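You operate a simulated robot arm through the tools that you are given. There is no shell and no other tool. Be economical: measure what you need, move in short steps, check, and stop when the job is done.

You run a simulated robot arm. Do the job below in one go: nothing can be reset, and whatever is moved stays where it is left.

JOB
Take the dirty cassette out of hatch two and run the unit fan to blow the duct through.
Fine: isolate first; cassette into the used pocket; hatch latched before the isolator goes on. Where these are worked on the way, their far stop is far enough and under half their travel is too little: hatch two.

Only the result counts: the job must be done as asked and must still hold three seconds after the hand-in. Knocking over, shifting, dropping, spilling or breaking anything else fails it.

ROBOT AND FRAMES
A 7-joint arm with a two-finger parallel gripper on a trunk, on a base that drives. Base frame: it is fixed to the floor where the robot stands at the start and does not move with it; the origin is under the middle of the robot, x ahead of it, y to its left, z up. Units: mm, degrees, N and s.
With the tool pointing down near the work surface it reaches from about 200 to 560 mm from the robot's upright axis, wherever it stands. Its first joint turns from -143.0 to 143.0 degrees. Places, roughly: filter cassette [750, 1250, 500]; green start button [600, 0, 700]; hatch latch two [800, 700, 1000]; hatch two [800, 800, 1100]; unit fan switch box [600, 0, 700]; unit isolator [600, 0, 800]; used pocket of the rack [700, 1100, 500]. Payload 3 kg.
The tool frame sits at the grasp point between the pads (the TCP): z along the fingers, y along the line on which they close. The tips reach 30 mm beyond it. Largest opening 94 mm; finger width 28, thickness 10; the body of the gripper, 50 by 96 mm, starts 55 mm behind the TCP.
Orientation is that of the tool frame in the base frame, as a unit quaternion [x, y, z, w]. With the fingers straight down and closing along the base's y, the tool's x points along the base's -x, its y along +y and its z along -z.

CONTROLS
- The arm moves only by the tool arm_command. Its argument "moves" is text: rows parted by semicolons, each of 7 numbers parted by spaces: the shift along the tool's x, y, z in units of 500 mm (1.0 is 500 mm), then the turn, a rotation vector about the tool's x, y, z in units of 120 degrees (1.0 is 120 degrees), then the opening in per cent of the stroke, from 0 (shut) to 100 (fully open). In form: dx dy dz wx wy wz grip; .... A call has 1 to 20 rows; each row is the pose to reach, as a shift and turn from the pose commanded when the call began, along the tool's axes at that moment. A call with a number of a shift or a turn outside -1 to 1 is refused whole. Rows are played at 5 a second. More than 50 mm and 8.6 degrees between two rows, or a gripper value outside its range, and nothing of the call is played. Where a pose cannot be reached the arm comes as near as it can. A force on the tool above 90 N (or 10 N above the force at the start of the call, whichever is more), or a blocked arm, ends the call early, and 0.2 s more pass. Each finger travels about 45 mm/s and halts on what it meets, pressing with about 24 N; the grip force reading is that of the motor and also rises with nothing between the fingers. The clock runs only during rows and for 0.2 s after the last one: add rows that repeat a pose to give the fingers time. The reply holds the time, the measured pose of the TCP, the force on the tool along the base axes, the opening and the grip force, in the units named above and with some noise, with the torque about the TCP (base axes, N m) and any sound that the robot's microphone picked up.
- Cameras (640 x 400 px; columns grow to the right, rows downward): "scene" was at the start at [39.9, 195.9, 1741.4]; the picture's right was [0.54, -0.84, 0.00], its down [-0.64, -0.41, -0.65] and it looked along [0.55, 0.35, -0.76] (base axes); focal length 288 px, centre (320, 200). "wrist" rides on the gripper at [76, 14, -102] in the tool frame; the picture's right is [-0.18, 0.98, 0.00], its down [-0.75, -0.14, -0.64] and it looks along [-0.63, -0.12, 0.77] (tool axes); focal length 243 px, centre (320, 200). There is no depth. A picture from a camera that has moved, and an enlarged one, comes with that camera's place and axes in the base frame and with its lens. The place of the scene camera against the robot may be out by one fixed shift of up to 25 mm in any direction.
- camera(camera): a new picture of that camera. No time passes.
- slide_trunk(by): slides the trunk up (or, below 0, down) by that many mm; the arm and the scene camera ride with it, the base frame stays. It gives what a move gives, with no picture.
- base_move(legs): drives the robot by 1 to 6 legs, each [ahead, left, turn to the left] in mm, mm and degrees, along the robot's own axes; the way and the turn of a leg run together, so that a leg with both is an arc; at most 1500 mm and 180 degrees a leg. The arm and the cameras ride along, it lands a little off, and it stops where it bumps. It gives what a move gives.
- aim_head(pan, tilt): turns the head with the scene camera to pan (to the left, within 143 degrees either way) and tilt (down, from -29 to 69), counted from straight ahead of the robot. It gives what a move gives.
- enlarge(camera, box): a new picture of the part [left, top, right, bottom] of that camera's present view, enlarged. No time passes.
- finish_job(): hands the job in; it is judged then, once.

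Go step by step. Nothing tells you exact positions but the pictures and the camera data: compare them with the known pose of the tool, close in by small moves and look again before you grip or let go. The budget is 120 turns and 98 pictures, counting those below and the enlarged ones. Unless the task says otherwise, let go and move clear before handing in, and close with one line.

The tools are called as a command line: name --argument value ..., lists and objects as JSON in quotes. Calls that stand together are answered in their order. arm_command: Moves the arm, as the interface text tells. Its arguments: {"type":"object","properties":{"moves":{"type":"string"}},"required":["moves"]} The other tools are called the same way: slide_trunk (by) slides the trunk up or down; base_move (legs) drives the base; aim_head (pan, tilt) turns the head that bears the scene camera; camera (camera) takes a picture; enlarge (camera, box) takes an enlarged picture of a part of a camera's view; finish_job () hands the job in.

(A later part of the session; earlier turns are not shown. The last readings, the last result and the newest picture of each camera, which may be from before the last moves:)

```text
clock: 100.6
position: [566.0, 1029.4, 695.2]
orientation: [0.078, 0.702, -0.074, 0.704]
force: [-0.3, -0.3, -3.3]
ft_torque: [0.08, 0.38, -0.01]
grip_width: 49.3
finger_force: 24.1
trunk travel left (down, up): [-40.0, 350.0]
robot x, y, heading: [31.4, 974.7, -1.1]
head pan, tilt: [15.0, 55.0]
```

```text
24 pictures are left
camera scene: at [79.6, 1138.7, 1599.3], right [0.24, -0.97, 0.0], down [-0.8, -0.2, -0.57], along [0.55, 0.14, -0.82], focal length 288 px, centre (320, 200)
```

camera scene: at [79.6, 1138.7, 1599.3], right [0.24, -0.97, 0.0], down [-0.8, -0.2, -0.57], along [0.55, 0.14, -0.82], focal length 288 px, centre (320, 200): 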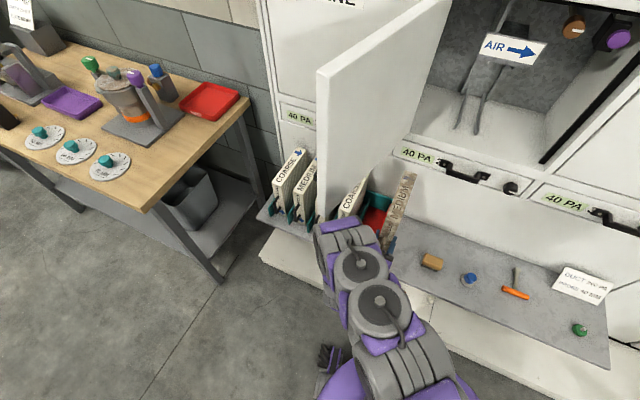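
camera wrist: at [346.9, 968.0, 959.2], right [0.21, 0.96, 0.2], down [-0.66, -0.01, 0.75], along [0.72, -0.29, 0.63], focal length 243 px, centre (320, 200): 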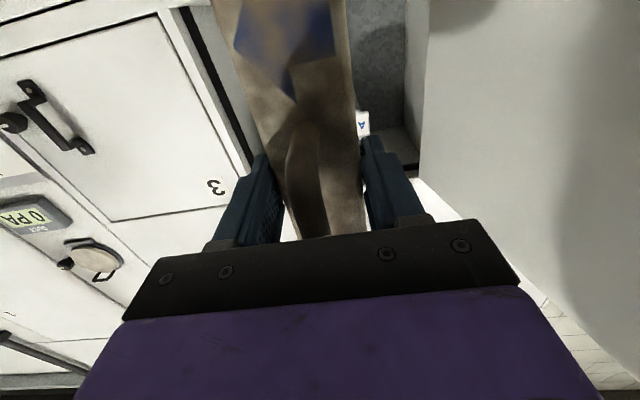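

enlarge --camera "scene" --box '[310, 160, 450, 270]'

enlarge --camera "wrist" --box '[160, 0, 640, 240]'

```text
3.64 times, centred on (380, 215) of scene
camera zoom: at [79.6, 1138.7, 1599.3], right [0.24, -0.97, 0.0], down [-0.8, -0.2, -0.57], along [0.55, 0.14, -0.82], focal length 1049 px, centre (102, 146)
```

zoom: 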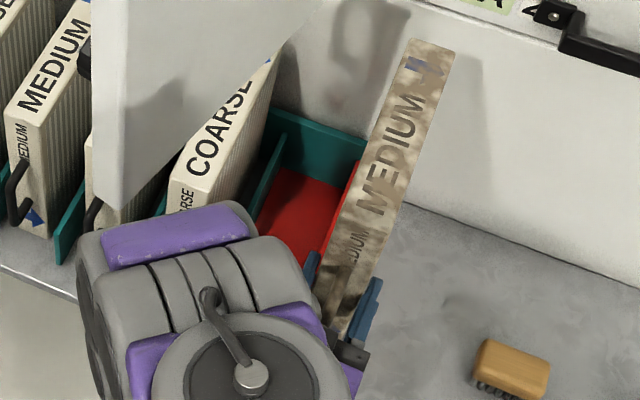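

```text
1.33 times, centred on (400, 120) of wrist
camera zoom: at [470.2, 1066.9, 620.1], right [0.21, 0.96, 0.19], down [-0.66, 0.0, 0.75], along [0.72, -0.28, 0.63], focal length 324 px, centre (213, 307)
```

zoom: 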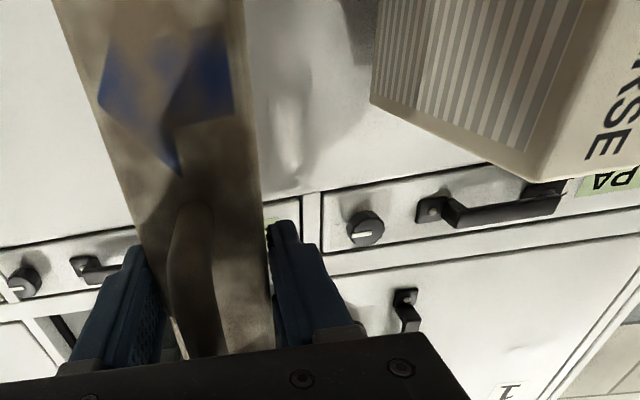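

The cassette is about 78 mm right of the pocket's centre line and about 25 mm short of its end. I shift over with the arm and look again.

arm_command --moves "0 0.03 0.01 0 0 0 0;0 0.06 0.02 0 0 0 0;0 0.09 0.03 0 0 0 0;0 0.12 0.04 0 0 0 0;0 0.156 0.05 0 0 0 0;0 0.156 0.05 0 0 0 0;0 0.156 0.05 0 0 0 0;0 0.156 0.05 0 0 0 0"

enlarge --camera "scene" --box '[310, 160, 450, 270]'

camera --camera "wrist"

```text
clock: 102.4
position: [607.9, 1101.3, 696.2]
orientation: [0.078, 0.702, -0.074, 0.704]
force: [0.4, 0.2, -4.1]
ft_torque: [0.07, 0.37, 0.01]
grip_width: 49.4
finger_force: 24.3
trunk travel left (down, up): [-40.0, 350.0]
robot x, y, heading: [29.2, 974.1, -0.9]
head pan, tilt: [15.0, 55.0]
```

```text
3.64 times, centred on (380, 215) of scene
camera zoom: at [79.8, 1140.6, 1599.1], right [0.24, -0.97, 0.0], down [-0.8, -0.2, -0.57], along [0.55, 0.14, -0.82], focal length 1049 px, centre (102, 146)
```

zoom: 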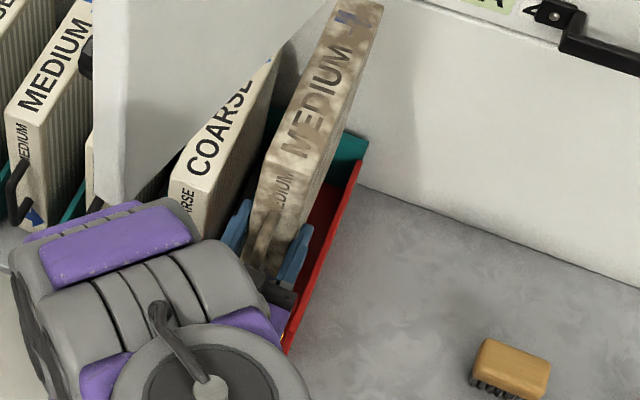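

```text
20 pictures are left
camera wrist: at [511.4, 1138.1, 620.9], right [0.21, 0.96, 0.19], down [-0.66, 0.0, 0.75], along [0.72, -0.28, 0.63], focal length 243 px, centre (320, 200)
```

wrist: 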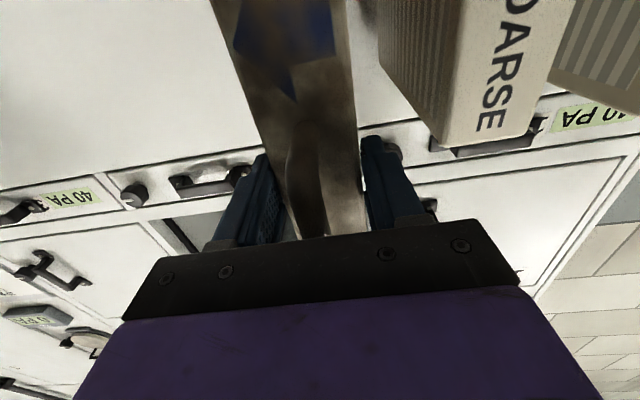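

It sits about 8 mm left of centre. I trim that and lower most of the way.

arm_command --moves "0 -0.016 -0.006 0 0 0 0;0 -0.016 -0.006 0 0 0 0;0.04 -0.016 -0.006 0 0 0 0;0.08 -0.016 -0.006 0 0 0 0;0.12 -0.016 -0.006 0 0 0 0;0.16 -0.016 -0.006 0 0 0 0;0.18 -0.016 -0.006 0 0 0 0;0.18 -0.016 -0.006 0 0 0 0;0.18 -0.016 -0.006 0 0 0 0"

enlarge --camera "scene" --box '[310, 160, 450, 270]'

```text
clock: 104.4
position: [603.4, 1093.5, 631.1]
orientation: [0.078, 0.702, -0.074, 0.704]
force: [0.0, 0.4, -3.8]
ft_torque: [0.14, 0.38, 0.01]
grip_width: 49.4
finger_force: 23.9
out of reach, approached as far as the arm can: row 6, 7, 8, 9
trunk travel left (down, up): [-40.0, 350.0]
robot x, y, heading: [30.0, 976.3, -1.0]
head pan, tilt: [15.0, 55.0]
```

```text
3.64 times, centred on (380, 215) of scene
camera zoom: at [79.8, 1140.2, 1599.1], right [0.24, -0.97, 0.0], down [-0.8, -0.2, -0.57], along [0.55, 0.14, -0.82], focal length 1049 px, centre (102, 146)
```

zoom: 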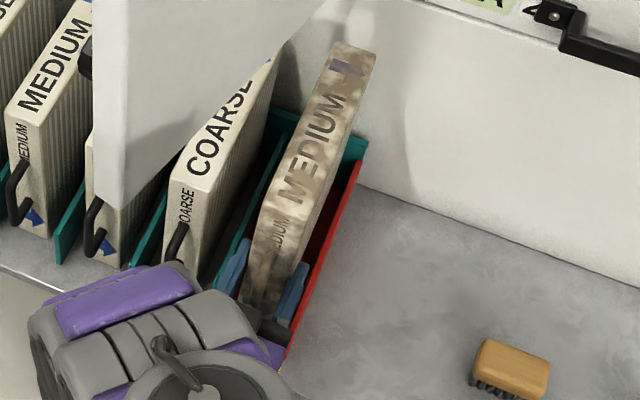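

The arm is at its low limit here. I lift clear, pull the arm in 90 mm and bring the base forward by as much to gain downward reach.

arm_command --moves "-0.06 0 0 0 0 0 0;-0.13 0 0 0 0 0 0;-0.13 -0.0096 -0.044 0 0 0 0;-0.13 -0.0193 -0.088 0 0 0 0;-0.13 -0.029 -0.132 0 0 0 0;-0.13 -0.0385 -0.176 0 0 0 0;-0.13 -0.0385 -0.176 0 0 0 0"

base_move --legs '[[90, 0, 0]]'

arm_command --moves "0 0 0 0 0 0 0;0 0 0 0 0 0 0;0 0 0 0 0 0 0;0 0 0 0 0 0 0"

enlarge --camera "scene" --box '[310, 160, 450, 270]'

```text
clock: 106.0
position: [512.0, 1093.7, 694.2]
orientation: [0.079, 0.702, -0.075, 0.704]
force: [0.2, -0.1, -3.9]
ft_torque: [0.06, 0.38, 0.01]
grip_width: 49.3
finger_force: 24.2
trunk travel left (down, up): [-40.0, 350.0]
robot x, y, heading: [32.4, 975.8, -1.0]
head pan, tilt: [15.0, 55.0]
```

```text
clock: 107.1
position: [602.9, 1092.0, 694.5]
orientation: [0.078, 0.702, -0.074, 0.704]
force: [0.1, 0.0, -2.6]
ft_torque: [0.07, 0.39, -0.04]
grip_width: 49.2
finger_force: 23.8
trunk travel left (down, up): [-40.0, 350.0]
robot x, y, heading: [121.1, 972.2, -1.0]
head pan, tilt: [15.0, 55.0]
```

```text
clock: 108.1
position: [602.7, 1090.1, 695.4]
orientation: [0.08, 0.701, -0.074, 0.704]
force: [0.5, -0.1, -4.2]
ft_torque: [0.08, 0.41, 0.02]
grip_width: 49.3
finger_force: 23.9
trunk travel left (down, up): [-40.0, 350.0]
robot x, y, heading: [120.6, 974.3, -1.3]
head pan, tilt: [15.0, 55.0]
```

```text
3.64 times, centred on (380, 215) of scene
camera zoom: at [169.5, 1139.0, 1599.1], right [0.24, -0.97, 0.0], down [-0.8, -0.2, -0.57], along [0.55, 0.14, -0.82], focal length 1049 px, centre (102, 146)
```

zoom: 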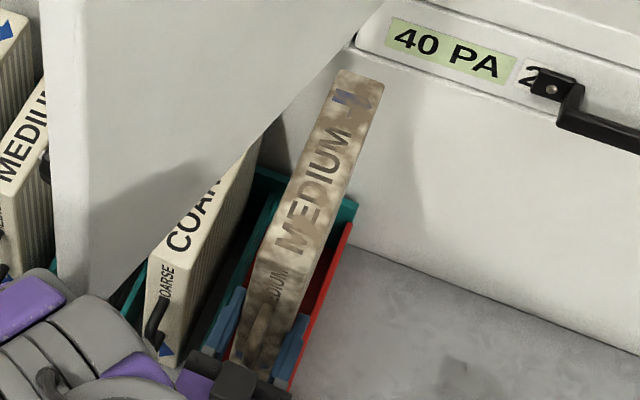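

Same spot as before, with more reach below. I trim 4 mm left and lower.

arm_command --moves "0 0.008 0 0 0 0 0;0.04 0.008 0 0 0 0 0;0.08 0.008 0 0 0 0 0;0.12 0.008 0 0 0 0 0;0.16 0.008 0 0 0 0 0;0.18 0.008 0 0 0 0 0;0.19 0.008 0 0 0 0 0;0.19 0.008 0 0 0 0 0"

enlarge --camera "scene" --box '[310, 160, 450, 270]'

```text
clock: 109.9
position: [603.8, 1096.0, 641.3]
orientation: [0.079, 0.701, -0.073, 0.705]
force: [0.2, -0.5, -3.3]
ft_torque: [0.12, 0.41, -0.01]
grip_width: 49.2
finger_force: 23.6
out of reach, approached as far as the arm can: row 4, 5, 6, 7, 8
trunk travel left (down, up): [-40.0, 350.0]
robot x, y, heading: [121.1, 971.5, -1.0]
head pan, tilt: [15.0, 55.0]
```

```text
3.64 times, centred on (380, 215) of scene
camera zoom: at [169.5, 1139.0, 1599.1], right [0.24, -0.97, 0.0], down [-0.8, -0.2, -0.57], along [0.55, 0.14, -0.82], focal length 1049 px, centre (102, 146)
```

zoom: 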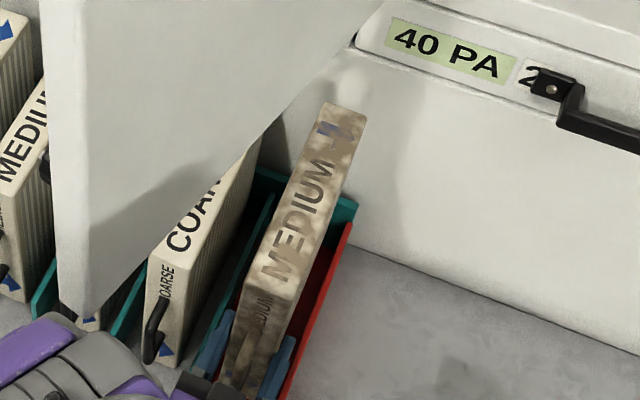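

Closer is worse, so farther should be better. I lift, back the base 170 mm, reach forward by the same and use the rest of the trunk travel.

arm_command --moves "-0.06 0 0 0 0 0 0;-0.12 0 0 0 0 0 0;-0.18 0 0 0 0 0 0;-0.18 0 0 0 0 0 0"

base_move --legs '[[-170, 0, 0]]'

arm_command --moves "0 0.0146 0.0664 0 0 0 0;0 0.0291 0.1329 0 0 0 0;0 0.0437 0.1993 0 0 0 0;0 0.0582 0.2658 0 0 0 0;0 0.0728 0.3322 0 0 0 0;0 0.0728 0.3322 0 0 0 0;0 0.0728 0.3322 0 0 0 0;0 0.0728 0.3322 0 0 0 0"

```text
clock: 110.9
position: [603.2, 1094.7, 729.8]
orientation: [0.08, 0.701, -0.074, 0.704]
force: [0.3, 0.7, -3.8]
ft_torque: [0.06, 0.38, -0.01]
grip_width: 49.5
finger_force: 24.6
trunk travel left (down, up): [-40.0, 350.0]
robot x, y, heading: [120.5, 973.6, -1.3]
head pan, tilt: [15.0, 55.0]
```

```text
clock: 112.4
position: [433.3, 1099.1, 731.5]
orientation: [0.079, 0.701, -0.072, 0.705]
force: [0.6, -0.4, -3.8]
ft_torque: [0.04, 0.41, -0.04]
grip_width: 49.3
finger_force: 23.7
trunk travel left (down, up): [-40.0, 350.0]
robot x, y, heading: [-44.7, 974.8, -0.6]
head pan, tilt: [15.0, 55.0]
```

```text
clock: 114.2
position: [603.1, 1098.3, 732.1]
orientation: [0.08, 0.701, -0.072, 0.705]
force: [-0.5, 0.1, -3.1]
ft_torque: [0.09, 0.41, -0.02]
grip_width: 49.2
finger_force: 24.6
trunk travel left (down, up): [-40.0, 350.0]
robot x, y, heading: [-48.5, 977.0, -0.7]
head pan, tilt: [15.0, 55.0]
```

arm_command --moves "0.04 -0.006 0 0 0 0 0;0.08 -0.006 0 0 0 0 0;0.12 -0.006 0 0 0 0 0;0.16 -0.006 0 0 0 0 0;0.2 -0.006 0 0 0 0 0;0.23 -0.006 0 0 0 0 0;0.23 -0.006 0 0 0 0 0"

slide_trunk --by -12

enlarge --camera "scene" --box '[320, 130, 480, 260]'

```text
clock: 115.8
position: [602.7, 1096.4, 634.1]
orientation: [0.079, 0.702, -0.071, 0.704]
force: [-0.1, 0.2, -4.4]
ft_torque: [0.05, 0.4, 0.0]
grip_width: 49.1
finger_force: 24.5
out of reach, approached as far as the arm can: row 6, 7
trunk travel left (down, up): [-40.0, 350.0]
robot x, y, heading: [-46.2, 975.2, -0.9]
head pan, tilt: [15.0, 55.0]
```

```text
clock: 116.4
position: [602.0, 1096.4, 621.0]
orientation: [0.08, 0.702, -0.072, 0.704]
force: [0.2, -0.2, -4.2]
ft_torque: [0.09, 0.39, 0.04]
grip_width: 49.1
finger_force: 24.1
trunk travel left (down, up): [-28.0, 362.0]
robot x, y, heading: [-49.5, 975.7, -1.0]
head pan, tilt: [15.0, 55.0]
```

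```text
3.08 times, centred on (400, 195) of scene
camera zoom: at [0.3, 1141.0, 1587.1], right [0.24, -0.97, 0.0], down [-0.8, -0.2, -0.57], along [0.55, 0.14, -0.82], focal length 888 px, centre (74, 215)
```

zoom: 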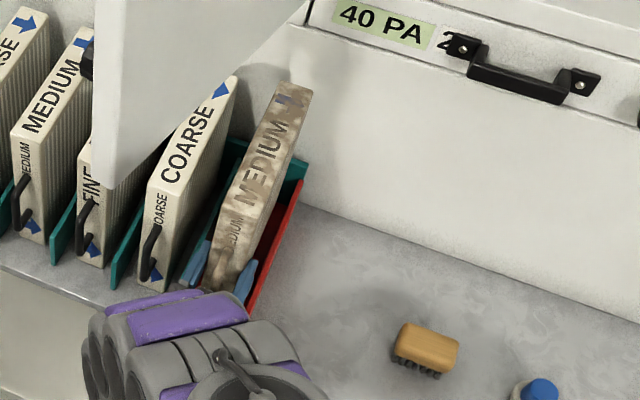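

slide_trunk --by -28

enlarge --camera "scene" --box '[330, 130, 450, 230]'

```text
clock: 117.1
position: [602.2, 1096.4, 593.4]
orientation: [0.08, 0.702, -0.071, 0.705]
force: [0.2, -0.8, -3.4]
ft_torque: [0.07, 0.4, -0.02]
grip_width: 49.3
finger_force: 24.3
trunk travel left (down, up): [0.0, 390.0]
robot x, y, heading: [-48.8, 976.5, -0.9]
head pan, tilt: [15.0, 55.0]
```

```text
4.00 times, centred on (390, 180) of scene
camera zoom: at [0.2, 1141.1, 1559.1], right [0.24, -0.97, 0.0], down [-0.8, -0.2, -0.57], along [0.55, 0.14, -0.82], focal length 1154 px, centre (40, 280)
```

zoom: 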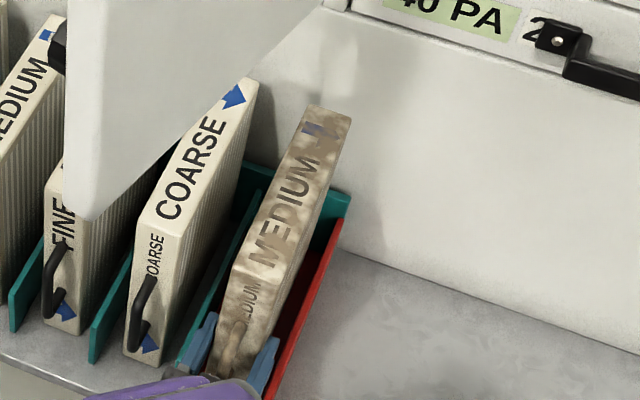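

The cassette is within its pocket walls, roughly 12–15 mm above the floor, and the arm's level limit is reached. A slight nose-down pitch should let it reach further down, so I do it in tiny steps.

arm_command --moves "0 0 0 0 0.008 0 0;0 0 0 0 0.016 0 0;0 0 0 0 0.025 0 0;0 0 0 0 0.025 0 0;0 0 0 0 0.025 0 0"

enlarge --camera "scene" --box '[330, 130, 450, 230]'

```text
clock: 118.3
position: [601.1, 1095.8, 592.5]
orientation: [0.08, 0.72, -0.069, 0.686]
force: [-0.2, 0.1, -3.5]
ft_torque: [0.11, 0.41, -0.03]
grip_width: 49.4
finger_force: 23.7
trunk travel left (down, up): [0.0, 390.0]
robot x, y, heading: [-46.6, 979.4, -0.9]
head pan, tilt: [15.0, 55.0]
```

```text
4.00 times, centred on (390, 180) of scene
camera zoom: at [0.4, 1141.0, 1559.2], right [0.24, -0.97, 0.0], down [-0.8, -0.2, -0.57], along [0.55, 0.14, -0.82], focal length 1154 px, centre (40, 280)
```

zoom: 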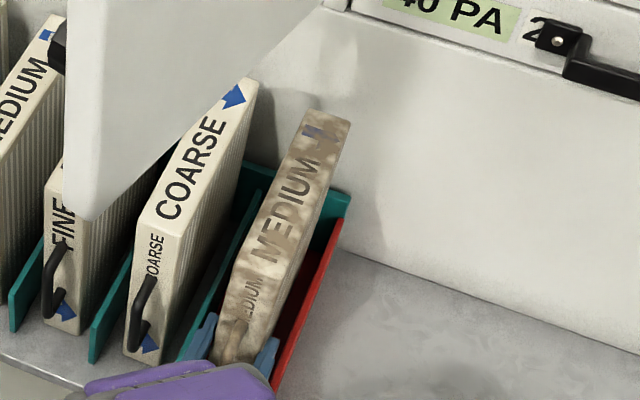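

arm_command --moves "0.008 0 0 0 0 0 0;0.016 0 0 0 0 0 0;0.024 0 0 0 0 0 0;0.03 0 0 0 0 0 0;0.03 0 0 0 0 0 0;0.03 0 0 0 0 0 0"

```text
clock: 119.7
position: [601.7, 1095.7, 580.7]
orientation: [0.082, 0.72, -0.071, 0.686]
force: [-2.1, 1.8, 2.0]
ft_torque: [-0.17, -0.7, 0.12]
grip_width: 49.2
finger_force: 24.3
trunk travel left (down, up): [0.0, 390.0]
robot x, y, heading: [-49.3, 976.7, -0.9]
head pan, tilt: [15.0, 55.0]
```

The rear has touched down. I press down a little further so the front settles too.

arm_command --moves "0.006 0 0 0 0 0 0;0.012 0 0 0 0 0 0;0.018 0 0 0 0 0 0;0.018 0 0 0 0 0 0;0.018 0 0 0 0 0 0"

enlarge --camera "scene" --box '[330, 130, 450, 230]'

```text
clock: 120.9
position: [601.4, 1096.2, 580.7]
orientation: [0.082, 0.72, -0.07, 0.686]
force: [-2.2, 0.3, 2.1]
ft_torque: [-0.14, -0.54, 0.06]
grip_width: 49.3
finger_force: 24.1
out of reach, approached as far as the arm can: row 1, 2, 3, 4, 5
trunk travel left (down, up): [0.0, 390.0]
robot x, y, heading: [-48.7, 978.0, -0.7]
head pan, tilt: [15.0, 55.0]
```

```text
4.00 times, centred on (390, 180) of scene
camera zoom: at [-1.0, 1141.1, 1559.2], right [0.24, -0.97, 0.0], down [-0.8, -0.2, -0.57], along [0.55, 0.14, -0.82], focal length 1154 px, centre (40, 280)
```

zoom: 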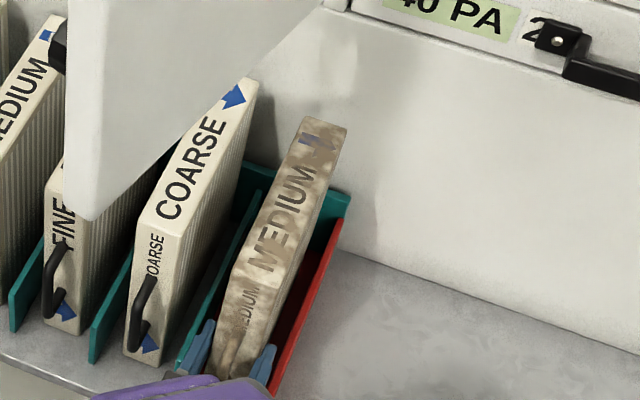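

arm_command --moves "0.003 0 0 0 0.006 0 0;0.007 0 0 0 0.012 0 0;0.012 0 0 0 0.018 0 0;0.016 0 0 0 0.022 0 0;0.018 0 0 0 0.022 0 0;0.018 0 0 0 0.022 0 0"

```text
clock: 122.3
position: [600.7, 1097.5, 572.8]
orientation: [0.083, 0.736, -0.068, 0.669]
force: [-1.9, 0.8, 1.7]
ft_torque: [-0.16, -0.5, 0.12]
grip_width: 49.4
finger_force: 23.7
trunk travel left (down, up): [0.0, 390.0]
robot x, y, heading: [-49.4, 978.9, -0.9]
head pan, tilt: [15.0, 55.0]
```

I open the fingers partway and look before retreating.

arm_command --moves "0 0 0 0 0 0 62;0 0 0 0 0 0 75;0 0 0 0 0 0 75;0 0 0 0 0 0 75"

enlarge --camera "scene" --box '[330, 130, 450, 230]'

```text
clock: 123.3
position: [602.0, 1097.0, 573.0]
orientation: [0.082, 0.735, -0.068, 0.67]
force: [0.1, -0.2, -0.1]
ft_torque: [0.0, -0.02, 0.01]
grip_width: 70.6
finger_force: 0.1
trunk travel left (down, up): [0.0, 390.0]
robot x, y, heading: [-51.2, 977.4, -0.7]
head pan, tilt: [15.0, 55.0]
```

```text
4.00 times, centred on (390, 180) of scene
camera zoom: at [-0.3, 1140.8, 1559.2], right [0.24, -0.97, 0.0], down [-0.8, -0.2, -0.57], along [0.55, 0.14, -0.82], focal length 1154 px, centre (40, 280)
```

zoom: 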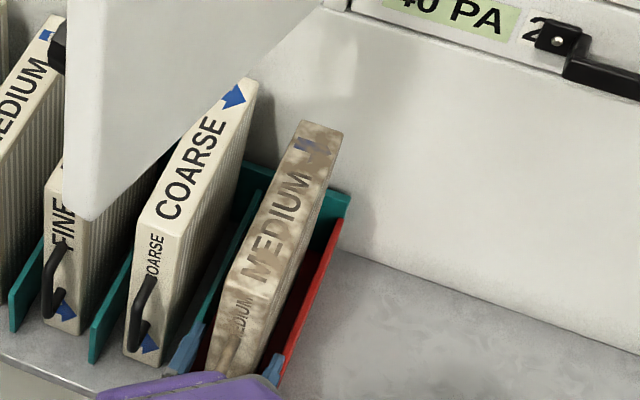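

It's standing in the used pocket. I back straight out and drive to the right before raising.

arm_command --moves "0 0 -0.05 0 0 0 75;0 0 -0.1 0 0 0 75;0 0 -0.16 0 0 0 75;0 0 -0.22 0 0 0 75;0 0 -0.28 0 0 0 75;0 0 -0.32 0 0 0 75;0 0 -0.32 0 0 0 75"

base_move --legs '[[-20, -330, 0]]'

slide_trunk --by 380

aim_head --pan 30 --tilt 48

camera --camera "scene"

```text
clock: 124.9
position: [445.8, 1131.7, 588.0]
orientation: [0.083, 0.735, -0.068, 0.669]
force: [-0.2, -0.2, -0.7]
ft_torque: [0.0, 0.0, 0.0]
grip_width: 70.2
finger_force: 0.1
trunk travel left (down, up): [0.0, 390.0]
robot x, y, heading: [-49.4, 981.0, -0.9]
head pan, tilt: [15.0, 55.0]
```

```text
clock: 127.1
position: [420.4, 804.8, 587.3]
orientation: [0.083, 0.735, -0.068, 0.669]
force: [-0.7, -0.1, 0.6]
ft_torque: [-0.01, 0.02, -0.03]
grip_width: 70.3
finger_force: 0.0
trunk travel left (down, up): [0.0, 390.0]
robot x, y, heading: [-73.4, 650.8, -0.9]
head pan, tilt: [15.0, 55.0]
```

```text
clock: 130.7
position: [420.2, 802.3, 967.7]
orientation: [0.085, 0.736, -0.067, 0.669]
force: [-0.4, -0.6, 0.6]
ft_torque: [-0.03, 0.01, 0.04]
grip_width: 70.6
finger_force: 0.0
trunk travel left (down, up): [-380.0, 10.0]
robot x, y, heading: [-75.7, 654.4, -1.1]
head pan, tilt: [15.0, 55.0]
```

```text
clock: 131.5
position: [420.5, 802.0, 969.7]
orientation: [0.085, 0.735, -0.067, 0.669]
force: [0.1, -0.7, -0.5]
ft_torque: [-0.01, -0.01, 0.01]
grip_width: 70.6
finger_force: 0.1
trunk travel left (down, up): [-380.0, 10.0]
robot x, y, heading: [-73.9, 646.0, -1.0]
head pan, tilt: [30.0, 48.0]
```

```text
11 pictures are left
camera scene: at [-26.8, 836.5, 1948.3], right [0.48, -0.88, 0.0], down [-0.65, -0.36, -0.67], along [0.58, 0.32, -0.75], focal length 288 px, centre (320, 200)
```

scene: 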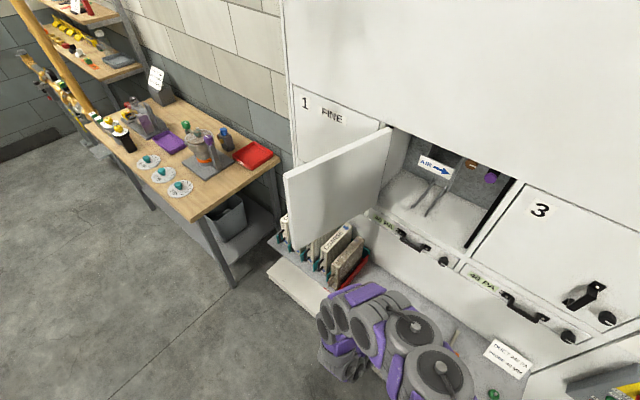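

The cassette sits in the used pocket. Now I close the fingers, pass around the door's free edge to its outer side, and push it shut.

arm_command --moves "0 0 0 0 -0.02 0 0;0 0 0 0 -0.04 0 0;0 0 0 0 -0.046 0 0;0 0 0 0 -0.046 0 0;0 0 0 0 -0.046 0 0"

base_move --legs '[[-75, 0, 0], [0, 500, 0], [235, 0, 0]]'

camera --camera "scene"

```text
clock: 132.7
position: [420.6, 801.8, 975.0]
orientation: [0.082, 0.707, -0.07, 0.699]
force: [-0.2, 0.3, 0.4]
ft_torque: [0.0, 0.01, 0.01]
grip_width: 0.2
finger_force: 24.1
out of reach, approached as far as the arm can: row 2, 3, 4, 5
trunk travel left (down, up): [-380.0, 10.0]
robot x, y, heading: [-75.3, 650.3, -0.8]
head pan, tilt: [30.0, 48.0]
```

```text
clock: 137.6
position: [589.3, 1302.4, 973.1]
orientation: [0.079, 0.706, -0.072, 0.7]
force: [-0.7, -0.2, 0.1]
ft_torque: [-0.02, -0.02, 0.02]
grip_width: 0.0
finger_force: 24.1
trunk travel left (down, up): [-380.0, 10.0]
robot x, y, heading: [97.5, 1144.9, -0.9]
head pan, tilt: [30.0, 48.0]
```

```text
10 pictures are left
camera scene: at [143.1, 1345.9, 1946.8], right [0.48, -0.88, 0.01], down [-0.65, -0.37, -0.66], along [0.58, 0.32, -0.75], focal length 288 px, centre (320, 200)
```

scene: 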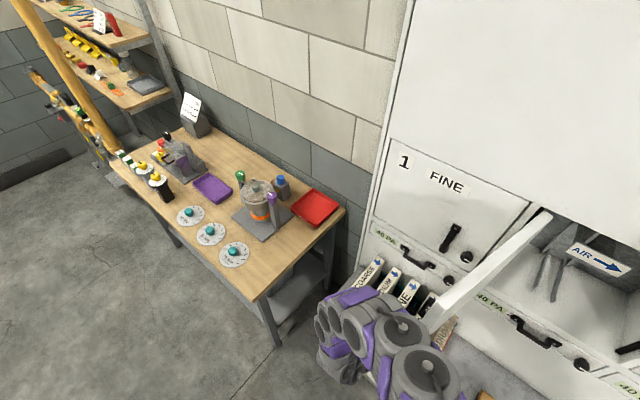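

The tool is outside the door now. I sweep right with the base.

base_move --legs '[[0, -330, 0]]'

camera --camera "scene"

```text
clock: 139.8
position: [582.3, 975.9, 974.9]
orientation: [0.08, 0.706, -0.071, 0.7]
force: [-0.4, -0.3, -0.9]
ft_torque: [0.0, -0.02, -0.07]
grip_width: 0.0
finger_force: 24.3
trunk travel left (down, up): [-380.0, 10.0]
robot x, y, heading: [90.3, 813.7, -1.0]
head pan, tilt: [30.0, 48.0]
```

```text
9 pictures are left
camera scene: at [135.9, 1022.9, 1946.3], right [0.48, -0.87, 0.01], down [-0.65, -0.37, -0.66], along [0.58, 0.31, -0.75], focal length 288 px, centre (320, 200)
```

scene: 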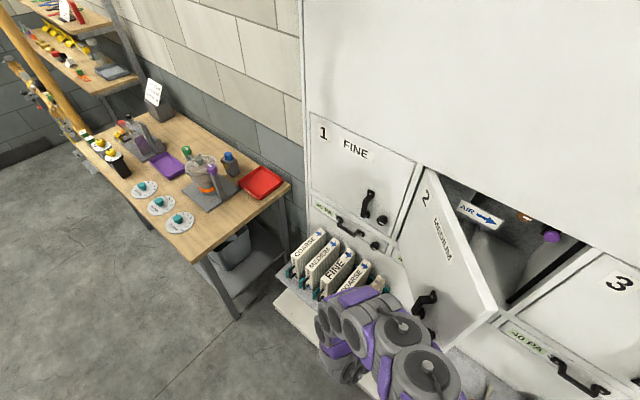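

base_move --legs '[[30, -170, 0], [70, -60, 0]]'

camera --camera "scene"

```text
clock: 142.0
position: [641.8, 769.8, 977.6]
orientation: [0.078, 0.702, -0.075, 0.704]
force: [-0.8, 4.4, 2.6]
ft_torque: [0.08, 0.19, -0.35]
grip_width: 0.0
finger_force: 23.6
trunk travel left (down, up): [-380.0, 10.0]
robot x, y, heading: [155.0, 602.2, -1.2]
head pan, tilt: [30.0, 48.0]
```

```text
8 pictures are left
camera scene: at [182.5, 847.1, 1946.9], right [0.48, -0.88, 0.03], down [-0.65, -0.38, -0.66], along [0.59, 0.3, -0.75], focal length 288 px, centre (320, 200)
```

scene: 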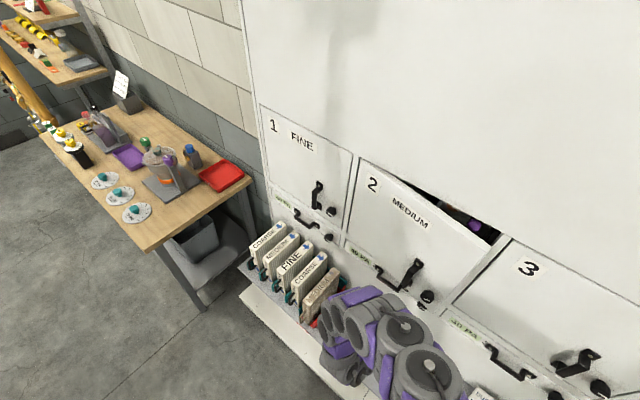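

The hatch is about 15° from shut. I push it home with the fingertips, below the handle.

arm_command --moves "0.02 -0.03 0 0 0 0 0;0.03 -0.06 0.03 0 0 0 0;0.03 -0.06 0.08 0 0 0 0;0.03 -0.06 0.13 0 0 0 0;0.03 -0.06 0.18 0 0 0 0;0.03 -0.06 0.22 0 0 0 0;0.03 -0.06 0.26 0 0 0 0;0.03 -0.06 0.28 0 0 0 0;0.03 -0.06 0.3 0 0 0 0;0.03 -0.06 0.3 0 0 0 0"

enlarge --camera "scene" --box '[320, 140, 560, 320]'

```text
clock: 144.2
position: [766.6, 681.7, 966.6]
orientation: [0.09, 0.709, -0.06, 0.696]
force: [-51.7, 36.2, -5.7]
ft_torque: [-0.15, -0.53, 0.98]
grip_width: 0.1
finger_force: 23.3
out of reach, approached as far as the arm can: row 1, 2, 3, 4, 5, 6, 7, 8, 9, 10
trunk travel left (down, up): [-380.0, 10.0]
robot x, y, heading: [146.4, 609.7, -1.4]
head pan, tilt: [30.0, 48.0]
```

```text
2.22 times, centred on (440, 230) of scene
camera zoom: at [183.5, 832.6, 1946.4], right [0.48, -0.88, 0.02], down [-0.65, -0.37, -0.66], along [0.59, 0.3, -0.75], focal length 641 px, centre (53, 133)
```

zoom: 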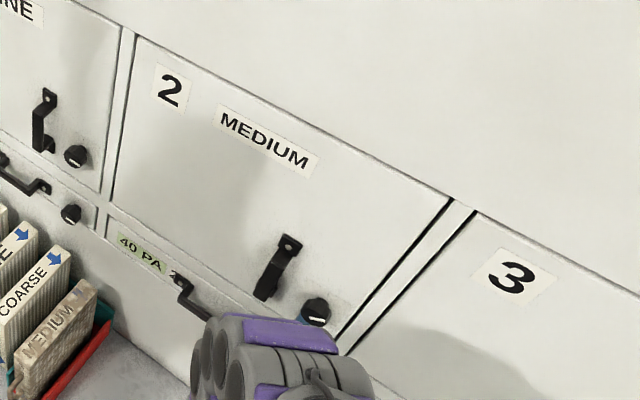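

Hatch two is shut. I back off, roll to a vertical grip and line up with the latch.

arm_command --moves "0 0 -0.06 0 0 0 0;0 0 -0.12 0 0 0 30;0 0 -0.18 0 0 0 60;0 0 -0.24 0 0 0 100;-0.04 0 -0.26 0 0 0 100;-0.08 0 -0.26 0 0 0 100;-0.12 0 -0.26 0 0 0 100;-0.12 0 -0.26 0 0 0 100;-0.12 0 -0.26 0 0 0 100;-0.12 0 -0.26 0 0 0 100"

arm_command --moves "0 0 0 0 0 -0.07 100;0 0 0 0 0 -0.14 100;0 0 0 0 0 -0.21 100;0 0 0 0 0 -0.28 100;0 0 0 0 0 -0.35 100;0 0 0 0 0 -0.42 100;0 0 0 0 0 -0.49 100;0 0 0 0 0 -0.56 100;0 0 0 0 0 -0.63 100;0 0 0 0 0 -0.7 100;0 0 0 0 0 -0.75 100;0 0 0 0 0 -0.75 100;0 0 0 0 0 -0.75 100"

camera --camera "wrist"

```text
clock: 146.4
position: [642.2, 689.2, 1032.3]
orientation: [0.096, 0.706, -0.064, 0.698]
force: [1.4, -1.3, -0.7]
ft_torque: [-0.02, -0.02, 0.03]
grip_width: 93.9
finger_force: 0.1
out of reach, approached as far as the arm can: row 4
trunk travel left (down, up): [-380.0, 10.0]
robot x, y, heading: [146.1, 601.8, -1.9]
head pan, tilt: [30.0, 48.0]
```

```text
clock: 149.2
position: [645.8, 713.8, 1025.3]
orientation: [-0.433, 0.566, -0.544, 0.443]
force: [0.6, 1.0, 0.6]
ft_torque: [0.02, 0.06, -0.06]
grip_width: 94.2
finger_force: 0.0
trunk travel left (down, up): [-380.0, 10.0]
robot x, y, heading: [145.4, 609.5, -2.4]
head pan, tilt: [30.0, 48.0]
```

```text
6 pictures are left
camera wrist: at [528.0, 664.6, 1011.3], right [0.04, 0.21, -0.98], down [-0.45, 0.88, 0.17], along [0.89, 0.43, 0.13], focal length 243 px, centre (320, 200)
```

wrist: 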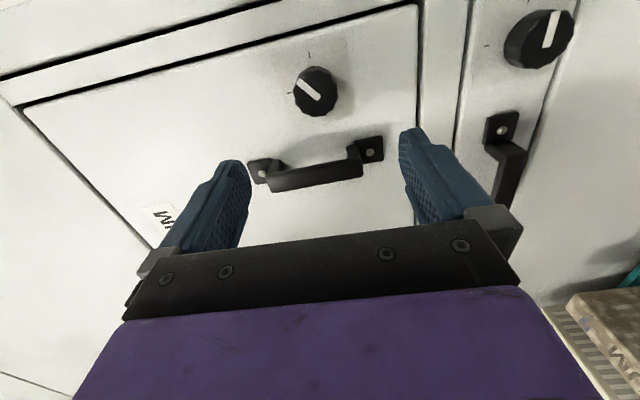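

The latch pointer is about 45° short of the right-hand tick. I advance and grip the knob.

arm_command --moves "0.006 -0.003 0.07 0 0 0 100;0.012 -0.006 0.14 0 0 0 100;0.018 -0.008 0.19 0 0 0 100;0.018 -0.008 0.19 0 0 0 100;0.018 -0.008 0.19 0 0 0 100;0.018 -0.008 0.19 0 0 0 100"

```text
clock: 150.6
position: [742.3, 684.8, 1026.5]
orientation: [-0.434, 0.565, -0.544, 0.443]
force: [0.4, 1.7, 0.3]
ft_torque: [-0.02, 0.02, -0.16]
grip_width: 94.1
finger_force: 0.1
trunk travel left (down, up): [-380.0, 10.0]
robot x, y, heading: [148.7, 610.8, -2.2]
head pan, tilt: [30.0, 48.0]
```

arm_command --moves "0.006 0 0.02 0 0 0 100;0.006 0 0.036 0 0 0 100;0.006 0 0.036 0 0 0 60;0.006 0 0.036 0 0 0 0;0.006 0 0.036 0 0 0 0;0.006 0 0.036 0 0 0 0;0.006 0 0.036 0 0 0 0;0.006 0 0.036 0 0 0 0"

```text
clock: 152.4
position: [746.5, 628.1, 1024.7]
orientation: [-0.422, 0.581, -0.544, 0.434]
force: [0.2, -0.2, -0.4]
ft_torque: [0.0, 0.0, 0.04]
grip_width: 0.0
finger_force: 24.1
trunk travel left (down, up): [-380.0, 10.0]
robot x, y, heading: [143.4, 605.3, -2.5]
head pan, tilt: [30.0, 48.0]
stopped in row 8: the force on the tool passed its limit at 98 N (the readings are from after the stop); the commanded pose is now the measured one
```

The gripper squeezed off the knob sideways; the base stands too close here and sways. I back out and re-place the base where the first latch turn worked.

arm_command --moves "0 0 -0.06 0 0 0 0;0 0 -0.12 0 0 0 50;0 0 -0.18 0 0 0 100;0 0 -0.2 0 0 0 100;0 0 -0.2 0 0 0 100;0 0 -0.2 0 0 0 100"

base_move --legs '[[-145, 40, 2]]'

arm_command --moves "0 0 0 0 0 0 100;0 0 0 0 0 0 100;0 0 0 0 0 0 100;0 0 0 0 0 0 100;0 0 0 0 0 0 100"

```text
clock: 153.8
position: [651.1, 658.1, 1027.9]
orientation: [-0.424, 0.579, -0.545, 0.433]
force: [0.4, 0.1, 1.3]
ft_torque: [0.02, -0.01, 0.03]
grip_width: 94.0
finger_force: 0.0
trunk travel left (down, up): [-380.0, 10.0]
robot x, y, heading: [146.8, 605.1, -2.3]
head pan, tilt: [30.0, 48.0]
```

```text
clock: 155.2
position: [506.7, 699.8, 1027.9]
orientation: [-0.432, 0.574, -0.534, 0.446]
force: [0.1, -1.0, -0.5]
ft_torque: [-0.03, -0.02, 0.1]
grip_width: 94.0
finger_force: 0.0
trunk travel left (down, up): [-380.0, 10.0]
robot x, y, heading: [1.1, 643.5, -0.1]
head pan, tilt: [30.0, 48.0]
```

```text
clock: 156.3
position: [507.6, 733.8, 1025.6]
orientation: [-0.439, 0.566, -0.541, 0.441]
force: [0.4, 2.8, -0.2]
ft_torque: [-0.02, 0.01, -0.13]
grip_width: 94.1
finger_force: 0.1
trunk travel left (down, up): [-380.0, 10.0]
robot x, y, heading: [3.4, 645.0, -0.1]
head pan, tilt: [30.0, 48.0]
```

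I wait to see how the sway settles.

arm_command --moves "0 0 0 0 0 0 100;0 0 0 0 0 0 100"

arm_command --moves "0 0 0 0 0 0 100;0 0 0 0 0 0 100;0 0 0 0 0 0 100;0 0 0 0 0 0 100;0 0 0 0 0 0 100;0 0 0 0 0 0 100;0 0 0 0 0 0 100;0 0 0 0 0 0 100;0 0 0 0 0 0 100;0 0 0 0 0 0 100"

arm_command --moves "0 0 0 0 0 0 100;0 0 0 0 0 0 100"

```text
clock: 156.9
position: [506.4, 713.9, 1028.1]
orientation: [-0.434, 0.571, -0.538, 0.443]
force: [-0.3, -0.1, 0.5]
ft_torque: [-0.07, -0.02, 0.01]
grip_width: 94.2
finger_force: 0.1
trunk travel left (down, up): [-380.0, 10.0]
robot x, y, heading: [6.1, 643.2, -0.4]
head pan, tilt: [30.0, 48.0]
```

```text
clock: 159.2
position: [505.9, 719.0, 1027.5]
orientation: [-0.435, 0.57, -0.539, 0.442]
force: [0.6, 0.1, -0.9]
ft_torque: [0.03, 0.0, -0.03]
grip_width: 93.9
finger_force: 0.0
trunk travel left (down, up): [-380.0, 10.0]
robot x, y, heading: [1.0, 645.0, -0.3]
head pan, tilt: [30.0, 48.0]
```

```text
clock: 159.8
position: [505.2, 721.7, 1026.2]
orientation: [-0.437, 0.568, -0.539, 0.442]
force: [-0.5, 0.0, -0.1]
ft_torque: [0.01, 0.01, 0.01]
grip_width: 94.1
finger_force: 0.0
trunk travel left (down, up): [-380.0, 10.0]
robot x, y, heading: [2.5, 643.2, -0.1]
head pan, tilt: [30.0, 48.0]
```

arm_command --moves "-0.004 -0.002 0.07 0 0 0 100;-0.008 -0.004 0.14 0 0 0 100;-0.012 -0.006 0.21 0 0 0 100;-0.016 -0.008 0.28 0 0 0 100;-0.02 -0.01 0.35 0 0 0 100;-0.025 -0.012 0.42 0 0 0 100;-0.029 -0.014 0.46 0 0 0 100;-0.029 -0.014 0.478 0 0 0 100;-0.029 -0.014 0.478 0 0 0 100;-0.029 -0.014 0.478 0 0 0 100;-0.029 -0.014 0.478 0 0 0 100;-0.029 -0.014 0.478 0 0 0 100;-0.029 -0.014 0.478 0 0 0 100;-0.029 -0.014 0.478 0 0 0 100;-0.029 -0.014 0.478 0 0 0 100;-0.029 -0.014 0.478 0 0 0 100;-0.029 -0.014 0.478 0 0 0 100;-0.029 -0.014 0.478 0 0 0 100"

camera --camera "wrist"

```text
clock: 163.6
position: [740.6, 676.6, 1028.4]
orientation: [-0.435, 0.569, -0.539, 0.442]
force: [0.0, 0.7, 0.1]
ft_torque: [-0.01, 0.0, 0.01]
grip_width: 94.0
finger_force: 0.0
trunk travel left (down, up): [-380.0, 10.0]
robot x, y, heading: [0.5, 642.7, -0.4]
head pan, tilt: [30.0, 48.0]
```

```text
5 pictures are left
camera wrist: at [624.3, 626.9, 1015.1], right [0.02, 0.22, -0.98], down [-0.45, 0.87, 0.19], along [0.89, 0.43, 0.12], focal length 243 px, centre (320, 200)
```

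wrist: 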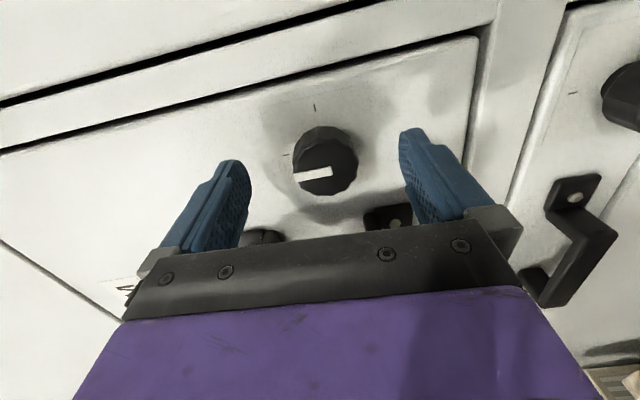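

Well aligned now; the pointer is fully up, so a 90° clockwise turn is needed. I advance 18 mm and grip.

arm_command --moves "-0.005 0.003 0.012 0 0 0 100;-0.005 0.003 0.024 0 0 0 100;-0.005 0.003 0.036 0 0 0 100;-0.005 0.003 0.036 0 0 0 100;-0.005 0.003 0.036 0 0 0 100;-0.005 0.003 0.036 0 0 0 100;-0.005 0.003 0.036 0 0 0 30;-0.005 0.003 0.036 0 0 0 0;-0.005 0.003 0.036 0 0 0 0;-0.005 0.003 0.036 0 0 0 0;-0.005 0.003 0.036 0 0 0 0"

```text
clock: 165.9
position: [759.9, 675.5, 1025.2]
orientation: [-0.435, 0.57, -0.538, 0.442]
force: [-0.9, 0.3, -8.8]
ft_torque: [-0.11, -0.63, 0.13]
grip_width: 39.2
finger_force: 45.3
trunk travel left (down, up): [-380.0, 10.0]
robot x, y, heading: [2.5, 641.9, -0.4]
head pan, tilt: [30.0, 48.0]
```

Gripped at 39 mm. I turn 90° clockwise.

arm_command --moves "0 0 0 0 0 0.06 0;0 0 0 0 0 0.12 0;0 0 0 0 0 0.18 0;0 0 0 0 0 0.24 0;0 0 0 0 0 0.3 0;0 0 0 0 0 0.36 0;0 0 0 0 0 0.42 0;0 0 0 0 0 0.48 0;0 0 0 0 0 0.54 0;0 0 0 0 0 0.6 0;0 0 0 0 0 0.66 0;0 0 0 0 0 0.72 0;0 0 0 0 0 0.77 0;0 0 0 0 0 0.77 0"

```text
clock: 168.9
position: [760.4, 674.7, 1026.0]
orientation: [0.11, 0.708, -0.053, 0.695]
force: [-7.0, 6.1, -11.0]
ft_torque: [-0.69, 0.67, 0.99]
grip_width: 39.5
finger_force: 44.6
trunk travel left (down, up): [-380.0, 10.0]
robot x, y, heading: [4.5, 641.9, -0.1]
head pan, tilt: [30.0, 48.0]
```

arm_command --moves "0 0 0 0 0 0 64;0 0 0 0 0 0 64;0 0 0 0 0 0 64;0 0 0 0 0 0 64;0 0 0 0 0 0 64;0 0 -0.05 0 0 0 64;0 0 -0.1 0 0 0 64;0 0 -0.16 0 0 0 64;0 0 -0.22 0 0 0 64;0 0 -0.28 0 0 0 64;0 0 -0.28 0 0 0 64"

camera --camera "wrist"

```text
clock: 171.3
position: [624.0, 705.8, 1028.9]
orientation: [0.11, 0.708, -0.054, 0.695]
force: [1.0, -0.9, 0.5]
ft_torque: [0.02, -0.01, 0.0]
grip_width: 60.0
finger_force: 0.0
trunk travel left (down, up): [-380.0, 10.0]
robot x, y, heading: [2.5, 644.3, 0.0]
head pan, tilt: [30.0, 48.0]
```

```text
4 pictures are left
camera wrist: at [527.4, 750.0, 959.0], right [0.23, 0.94, 0.26], down [-0.65, -0.05, 0.76], along [0.72, -0.34, 0.6], focal length 243 px, centre (320, 200)
```

wrist: 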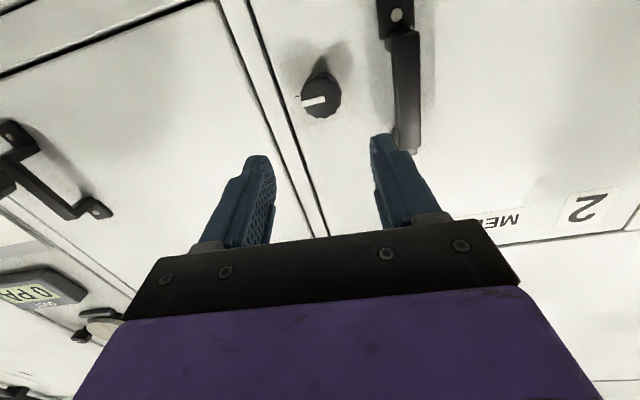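

Latch two points right again and the hatch is flush. I go back to the isolator: lower the trunk and drive along the wall.

arm_command --moves "0 0 -0.06 0 0 0 100;0 0 -0.06 0 0 -0.07 100;0 0 -0.06 0 0 -0.14 100;0 0 -0.06 0 0 -0.21 100;0 0 -0.06 0 0 -0.28 100;0 0 -0.06 0 0 -0.35 100;0 0 -0.06 0 0 -0.42 100;0 0 -0.06 0 0 -0.48 100;0 0 -0.06 0 0 -0.48 100"

slide_trunk --by -210

base_move --legs '[[-132, -650, 0]]'

arm_command --moves "0 0 0 0 0 0 100;0 0 0 0 0 0 100;0 0 0 0 0 0 100;0 0 0 0 0 0 100;0 0 0 0 0 0 100;0 0 0 0 0 0 100;0 0 0 0 0 0 100;0 0 0 0 0 0 100;0 0 0 0 0 0 100;0 0 0 0 0 0 100;0 0 0 0 0 0 100;0 0 0 0 0 0 100"

```text
clock: 173.3
position: [595.0, 713.6, 1031.1]
orientation: [-0.245, 0.674, -0.382, 0.583]
force: [-0.8, 0.3, 1.0]
ft_torque: [0.01, -0.03, 0.01]
grip_width: 93.8
finger_force: 0.0
trunk travel left (down, up): [-380.0, 10.0]
robot x, y, heading: [-0.5, 644.4, -0.5]
head pan, tilt: [30.0, 48.0]
```

```text
clock: 175.6
position: [593.8, 713.2, 821.3]
orientation: [-0.245, 0.674, -0.382, 0.583]
force: [0.3, -0.3, -0.6]
ft_torque: [0.01, 0.01, -0.03]
grip_width: 93.9
finger_force: 0.0
trunk travel left (down, up): [-170.0, 220.0]
robot x, y, heading: [5.5, 642.3, -0.4]
head pan, tilt: [30.0, 48.0]
```

```text
clock: 179.3
position: [462.4, 70.9, 820.3]
orientation: [-0.248, 0.672, -0.381, 0.584]
force: [-0.2, 0.6, 0.8]
ft_torque: [0.0, -0.03, -0.04]
grip_width: 94.0
finger_force: 0.0
trunk travel left (down, up): [-170.0, 220.0]
robot x, y, heading: [-128.8, -3.9, 0.0]
head pan, tilt: [30.0, 48.0]
```

```text
clock: 181.9
position: [461.6, 66.5, 822.3]
orientation: [-0.246, 0.674, -0.378, 0.585]
force: [0.3, 0.9, -0.3]
ft_torque: [0.0, 0.03, 0.0]
grip_width: 93.8
finger_force: 0.1
trunk travel left (down, up): [-170.0, 220.0]
robot x, y, heading: [-131.2, -8.3, 0.1]
head pan, tilt: [30.0, 48.0]
```

arm_command --moves "0.022 -0.014 0.03 0 0 0 100;0.044 -0.028 0.07 0 0 0 100;0.066 -0.043 0.12 0 0 0 100;0.087 -0.057 0.163 0 0 0 100;0.087 -0.057 0.163 0 0 0 100;0.087 -0.057 0.163 0 0 0 100;0.087 -0.057 0.163 0 0 0 100;0.087 -0.057 0.163 0 0 0 100;0.087 -0.057 0.163 0 0 0 100;0.087 -0.057 0.163 0 0 0 100;0.087 -0.057 0.163 0 0 0 100"

camera --camera "wrist"

```text
clock: 184.3
position: [528.4, -4.1, 815.4]
orientation: [-0.247, 0.673, -0.379, 0.585]
force: [-0.7, -0.3, -0.6]
ft_torque: [0.05, 0.0, -0.04]
grip_width: 94.3
finger_force: 0.0
trunk travel left (down, up): [-170.0, 220.0]
robot x, y, heading: [-130.4, -4.7, 0.1]
head pan, tilt: [30.0, 48.0]
```

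```text
3 pictures are left
camera wrist: at [415.3, -31.9, 762.7], right [0.15, 0.72, -0.67], down [-0.49, 0.64, 0.58], along [0.86, 0.25, 0.45], focal length 243 px, centre (320, 200)
```

wrist: 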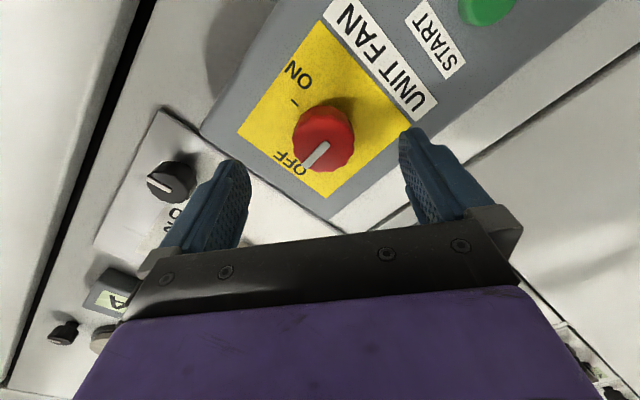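

OFF pointer and alignment are good. I advance, grip the isolator and turn it clockwise to ON (the hatch is latched).

arm_command --moves "-0.002 -0.001 0.035 0 0 0 100;-0.004 -0.001 0.07 0 0 0 100;-0.006 -0.002 0.104 0 0 0 100;-0.006 -0.002 0.104 0 0 0 100;-0.006 -0.002 0.104 0 0 0 100;-0.006 -0.002 0.104 0 0 0 100;-0.006 -0.002 0.104 0 0 0 0;-0.006 -0.002 0.104 0 0 0 0;-0.006 -0.002 0.104 0 0 0 0;-0.006 -0.002 0.104 0 0 0 0;-0.006 -0.002 0.104 0 0 0 0"

arm_command --moves "0 0 0 0 0 0.06 0;0 0 0 0 0 0.12 0;0 0 0 0 0 0.18 0;0 0 0 0 0 0.24 0;0 0 0 0 0 0.3 0;0 0 0 0 0 0.36 0;0 0 0 0 0 0.42 0;0 0 0 0 0 0.48 0;0 0 0 0 0 0.54 0;0 0 0 0 0 0.6 0;0 0 0 0 0 0.66 0;0 0 0 0 0 0.72 0;0 0 0 0 0 0.77 0;0 0 0 0 0 0.77 0"

```text
clock: 186.7
position: [580.4, -12.0, 814.7]
orientation: [-0.248, 0.674, -0.378, 0.584]
force: [0.4, 10.0, -20.6]
ft_torque: [0.07, -0.57, -0.48]
grip_width: 44.0
finger_force: 44.4
trunk travel left (down, up): [-170.0, 220.0]
robot x, y, heading: [-123.9, -6.4, 0.1]
head pan, tilt: [30.0, 48.0]
```

```text
clock: 189.7
position: [579.9, -14.0, 818.0]
orientation: [0.317, 0.643, 0.16, 0.679]
force: [-9.4, 6.8, -22.1]
ft_torque: [-0.53, 0.09, 0.91]
grip_width: 45.1
finger_force: 45.3
trunk travel left (down, up): [-170.0, 220.0]
robot x, y, heading: [-130.7, -5.9, 0.0]
head pan, tilt: [30.0, 48.0]
```

arm_command --moves "0 0 0 0 0 0 100;0 0 0 0 0 0 100;0 0 0 0 0 0 100;0 0 0 0 0 0 100;0 0 -0.05 0 0 0 100;0 0 -0.1 0 0 0 100;0 0 -0.15 0 0 0 100;0 0 -0.2 0 0 0 100;0 0 -0.2 0 0 0 0;0 0 -0.2 0 0 0 0;0 0 -0.2 0 0 0 0;0 0 -0.2 0 0 0 0;0 0 -0.2 0 0 0 0;0 0 -0.2 0 0 0 0"

slide_trunk --by -125

camera --camera "wrist"

```text
clock: 192.7
position: [482.5, 9.6, 819.9]
orientation: [0.316, 0.643, 0.159, 0.679]
force: [0.3, 0.5, 0.6]
ft_torque: [0.02, -0.02, -0.02]
grip_width: 0.0
finger_force: 23.8
trunk travel left (down, up): [-170.0, 220.0]
robot x, y, heading: [-131.8, -3.8, -0.2]
head pan, tilt: [30.0, 48.0]
```

```text
clock: 194.2
position: [483.6, 7.8, 696.5]
orientation: [0.316, 0.643, 0.159, 0.679]
force: [-0.8, 0.2, 0.4]
ft_torque: [0.0, -0.01, -0.02]
grip_width: 0.0
finger_force: 24.4
trunk travel left (down, up): [-45.0, 345.0]
robot x, y, heading: [-129.9, -5.3, 0.1]
head pan, tilt: [30.0, 48.0]
```

```text
2 pictures are left
camera wrist: at [394.4, 90.0, 649.6], right [0.16, 0.62, 0.77], down [-0.74, -0.43, 0.51], along [0.65, -0.65, 0.39], focal length 243 px, centre (320, 200)
```

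wrist: 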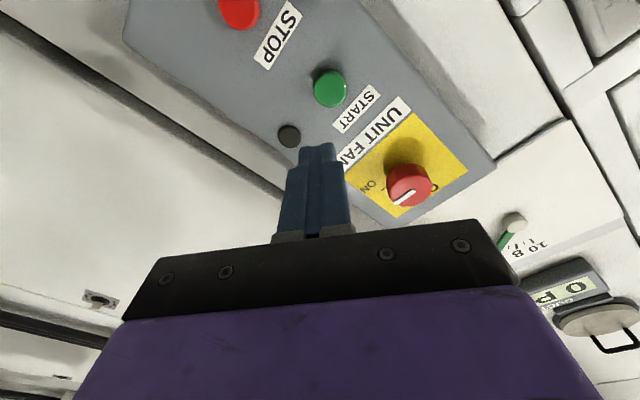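

The isolator is at ON. START is at about (616, -7, 693); I approach it with closed fingertips and settle just in front.

arm_command --moves "0.007 0.008 0.05 0 0 0 0;0.014 0.016 0.1 0 0 0 0;0.02 0.024 0.15 0 0 0 0;0.02 0.024 0.17 0 0 0 0;0.02 0.024 0.17 0 0 0 0;0.02 0.024 0.17 0 0 0 0;0.02 0.024 0.17 0 0 0 0;0.02 0.024 0.17 0 0 0 0;0.02 0.024 0.17 0 0 0 0;0.02 0.024 0.17 0 0 0 0"

```text
clock: 196.4
position: [568.4, 5.2, 693.0]
orientation: [0.315, 0.644, 0.16, 0.679]
force: [0.4, -0.5, -0.1]
ft_torque: [0.02, -0.02, -0.04]
grip_width: 0.2
finger_force: 23.4
trunk travel left (down, up): [-45.0, 345.0]
robot x, y, heading: [-134.1, -5.8, 0.2]
head pan, tilt: [30.0, 48.0]
```

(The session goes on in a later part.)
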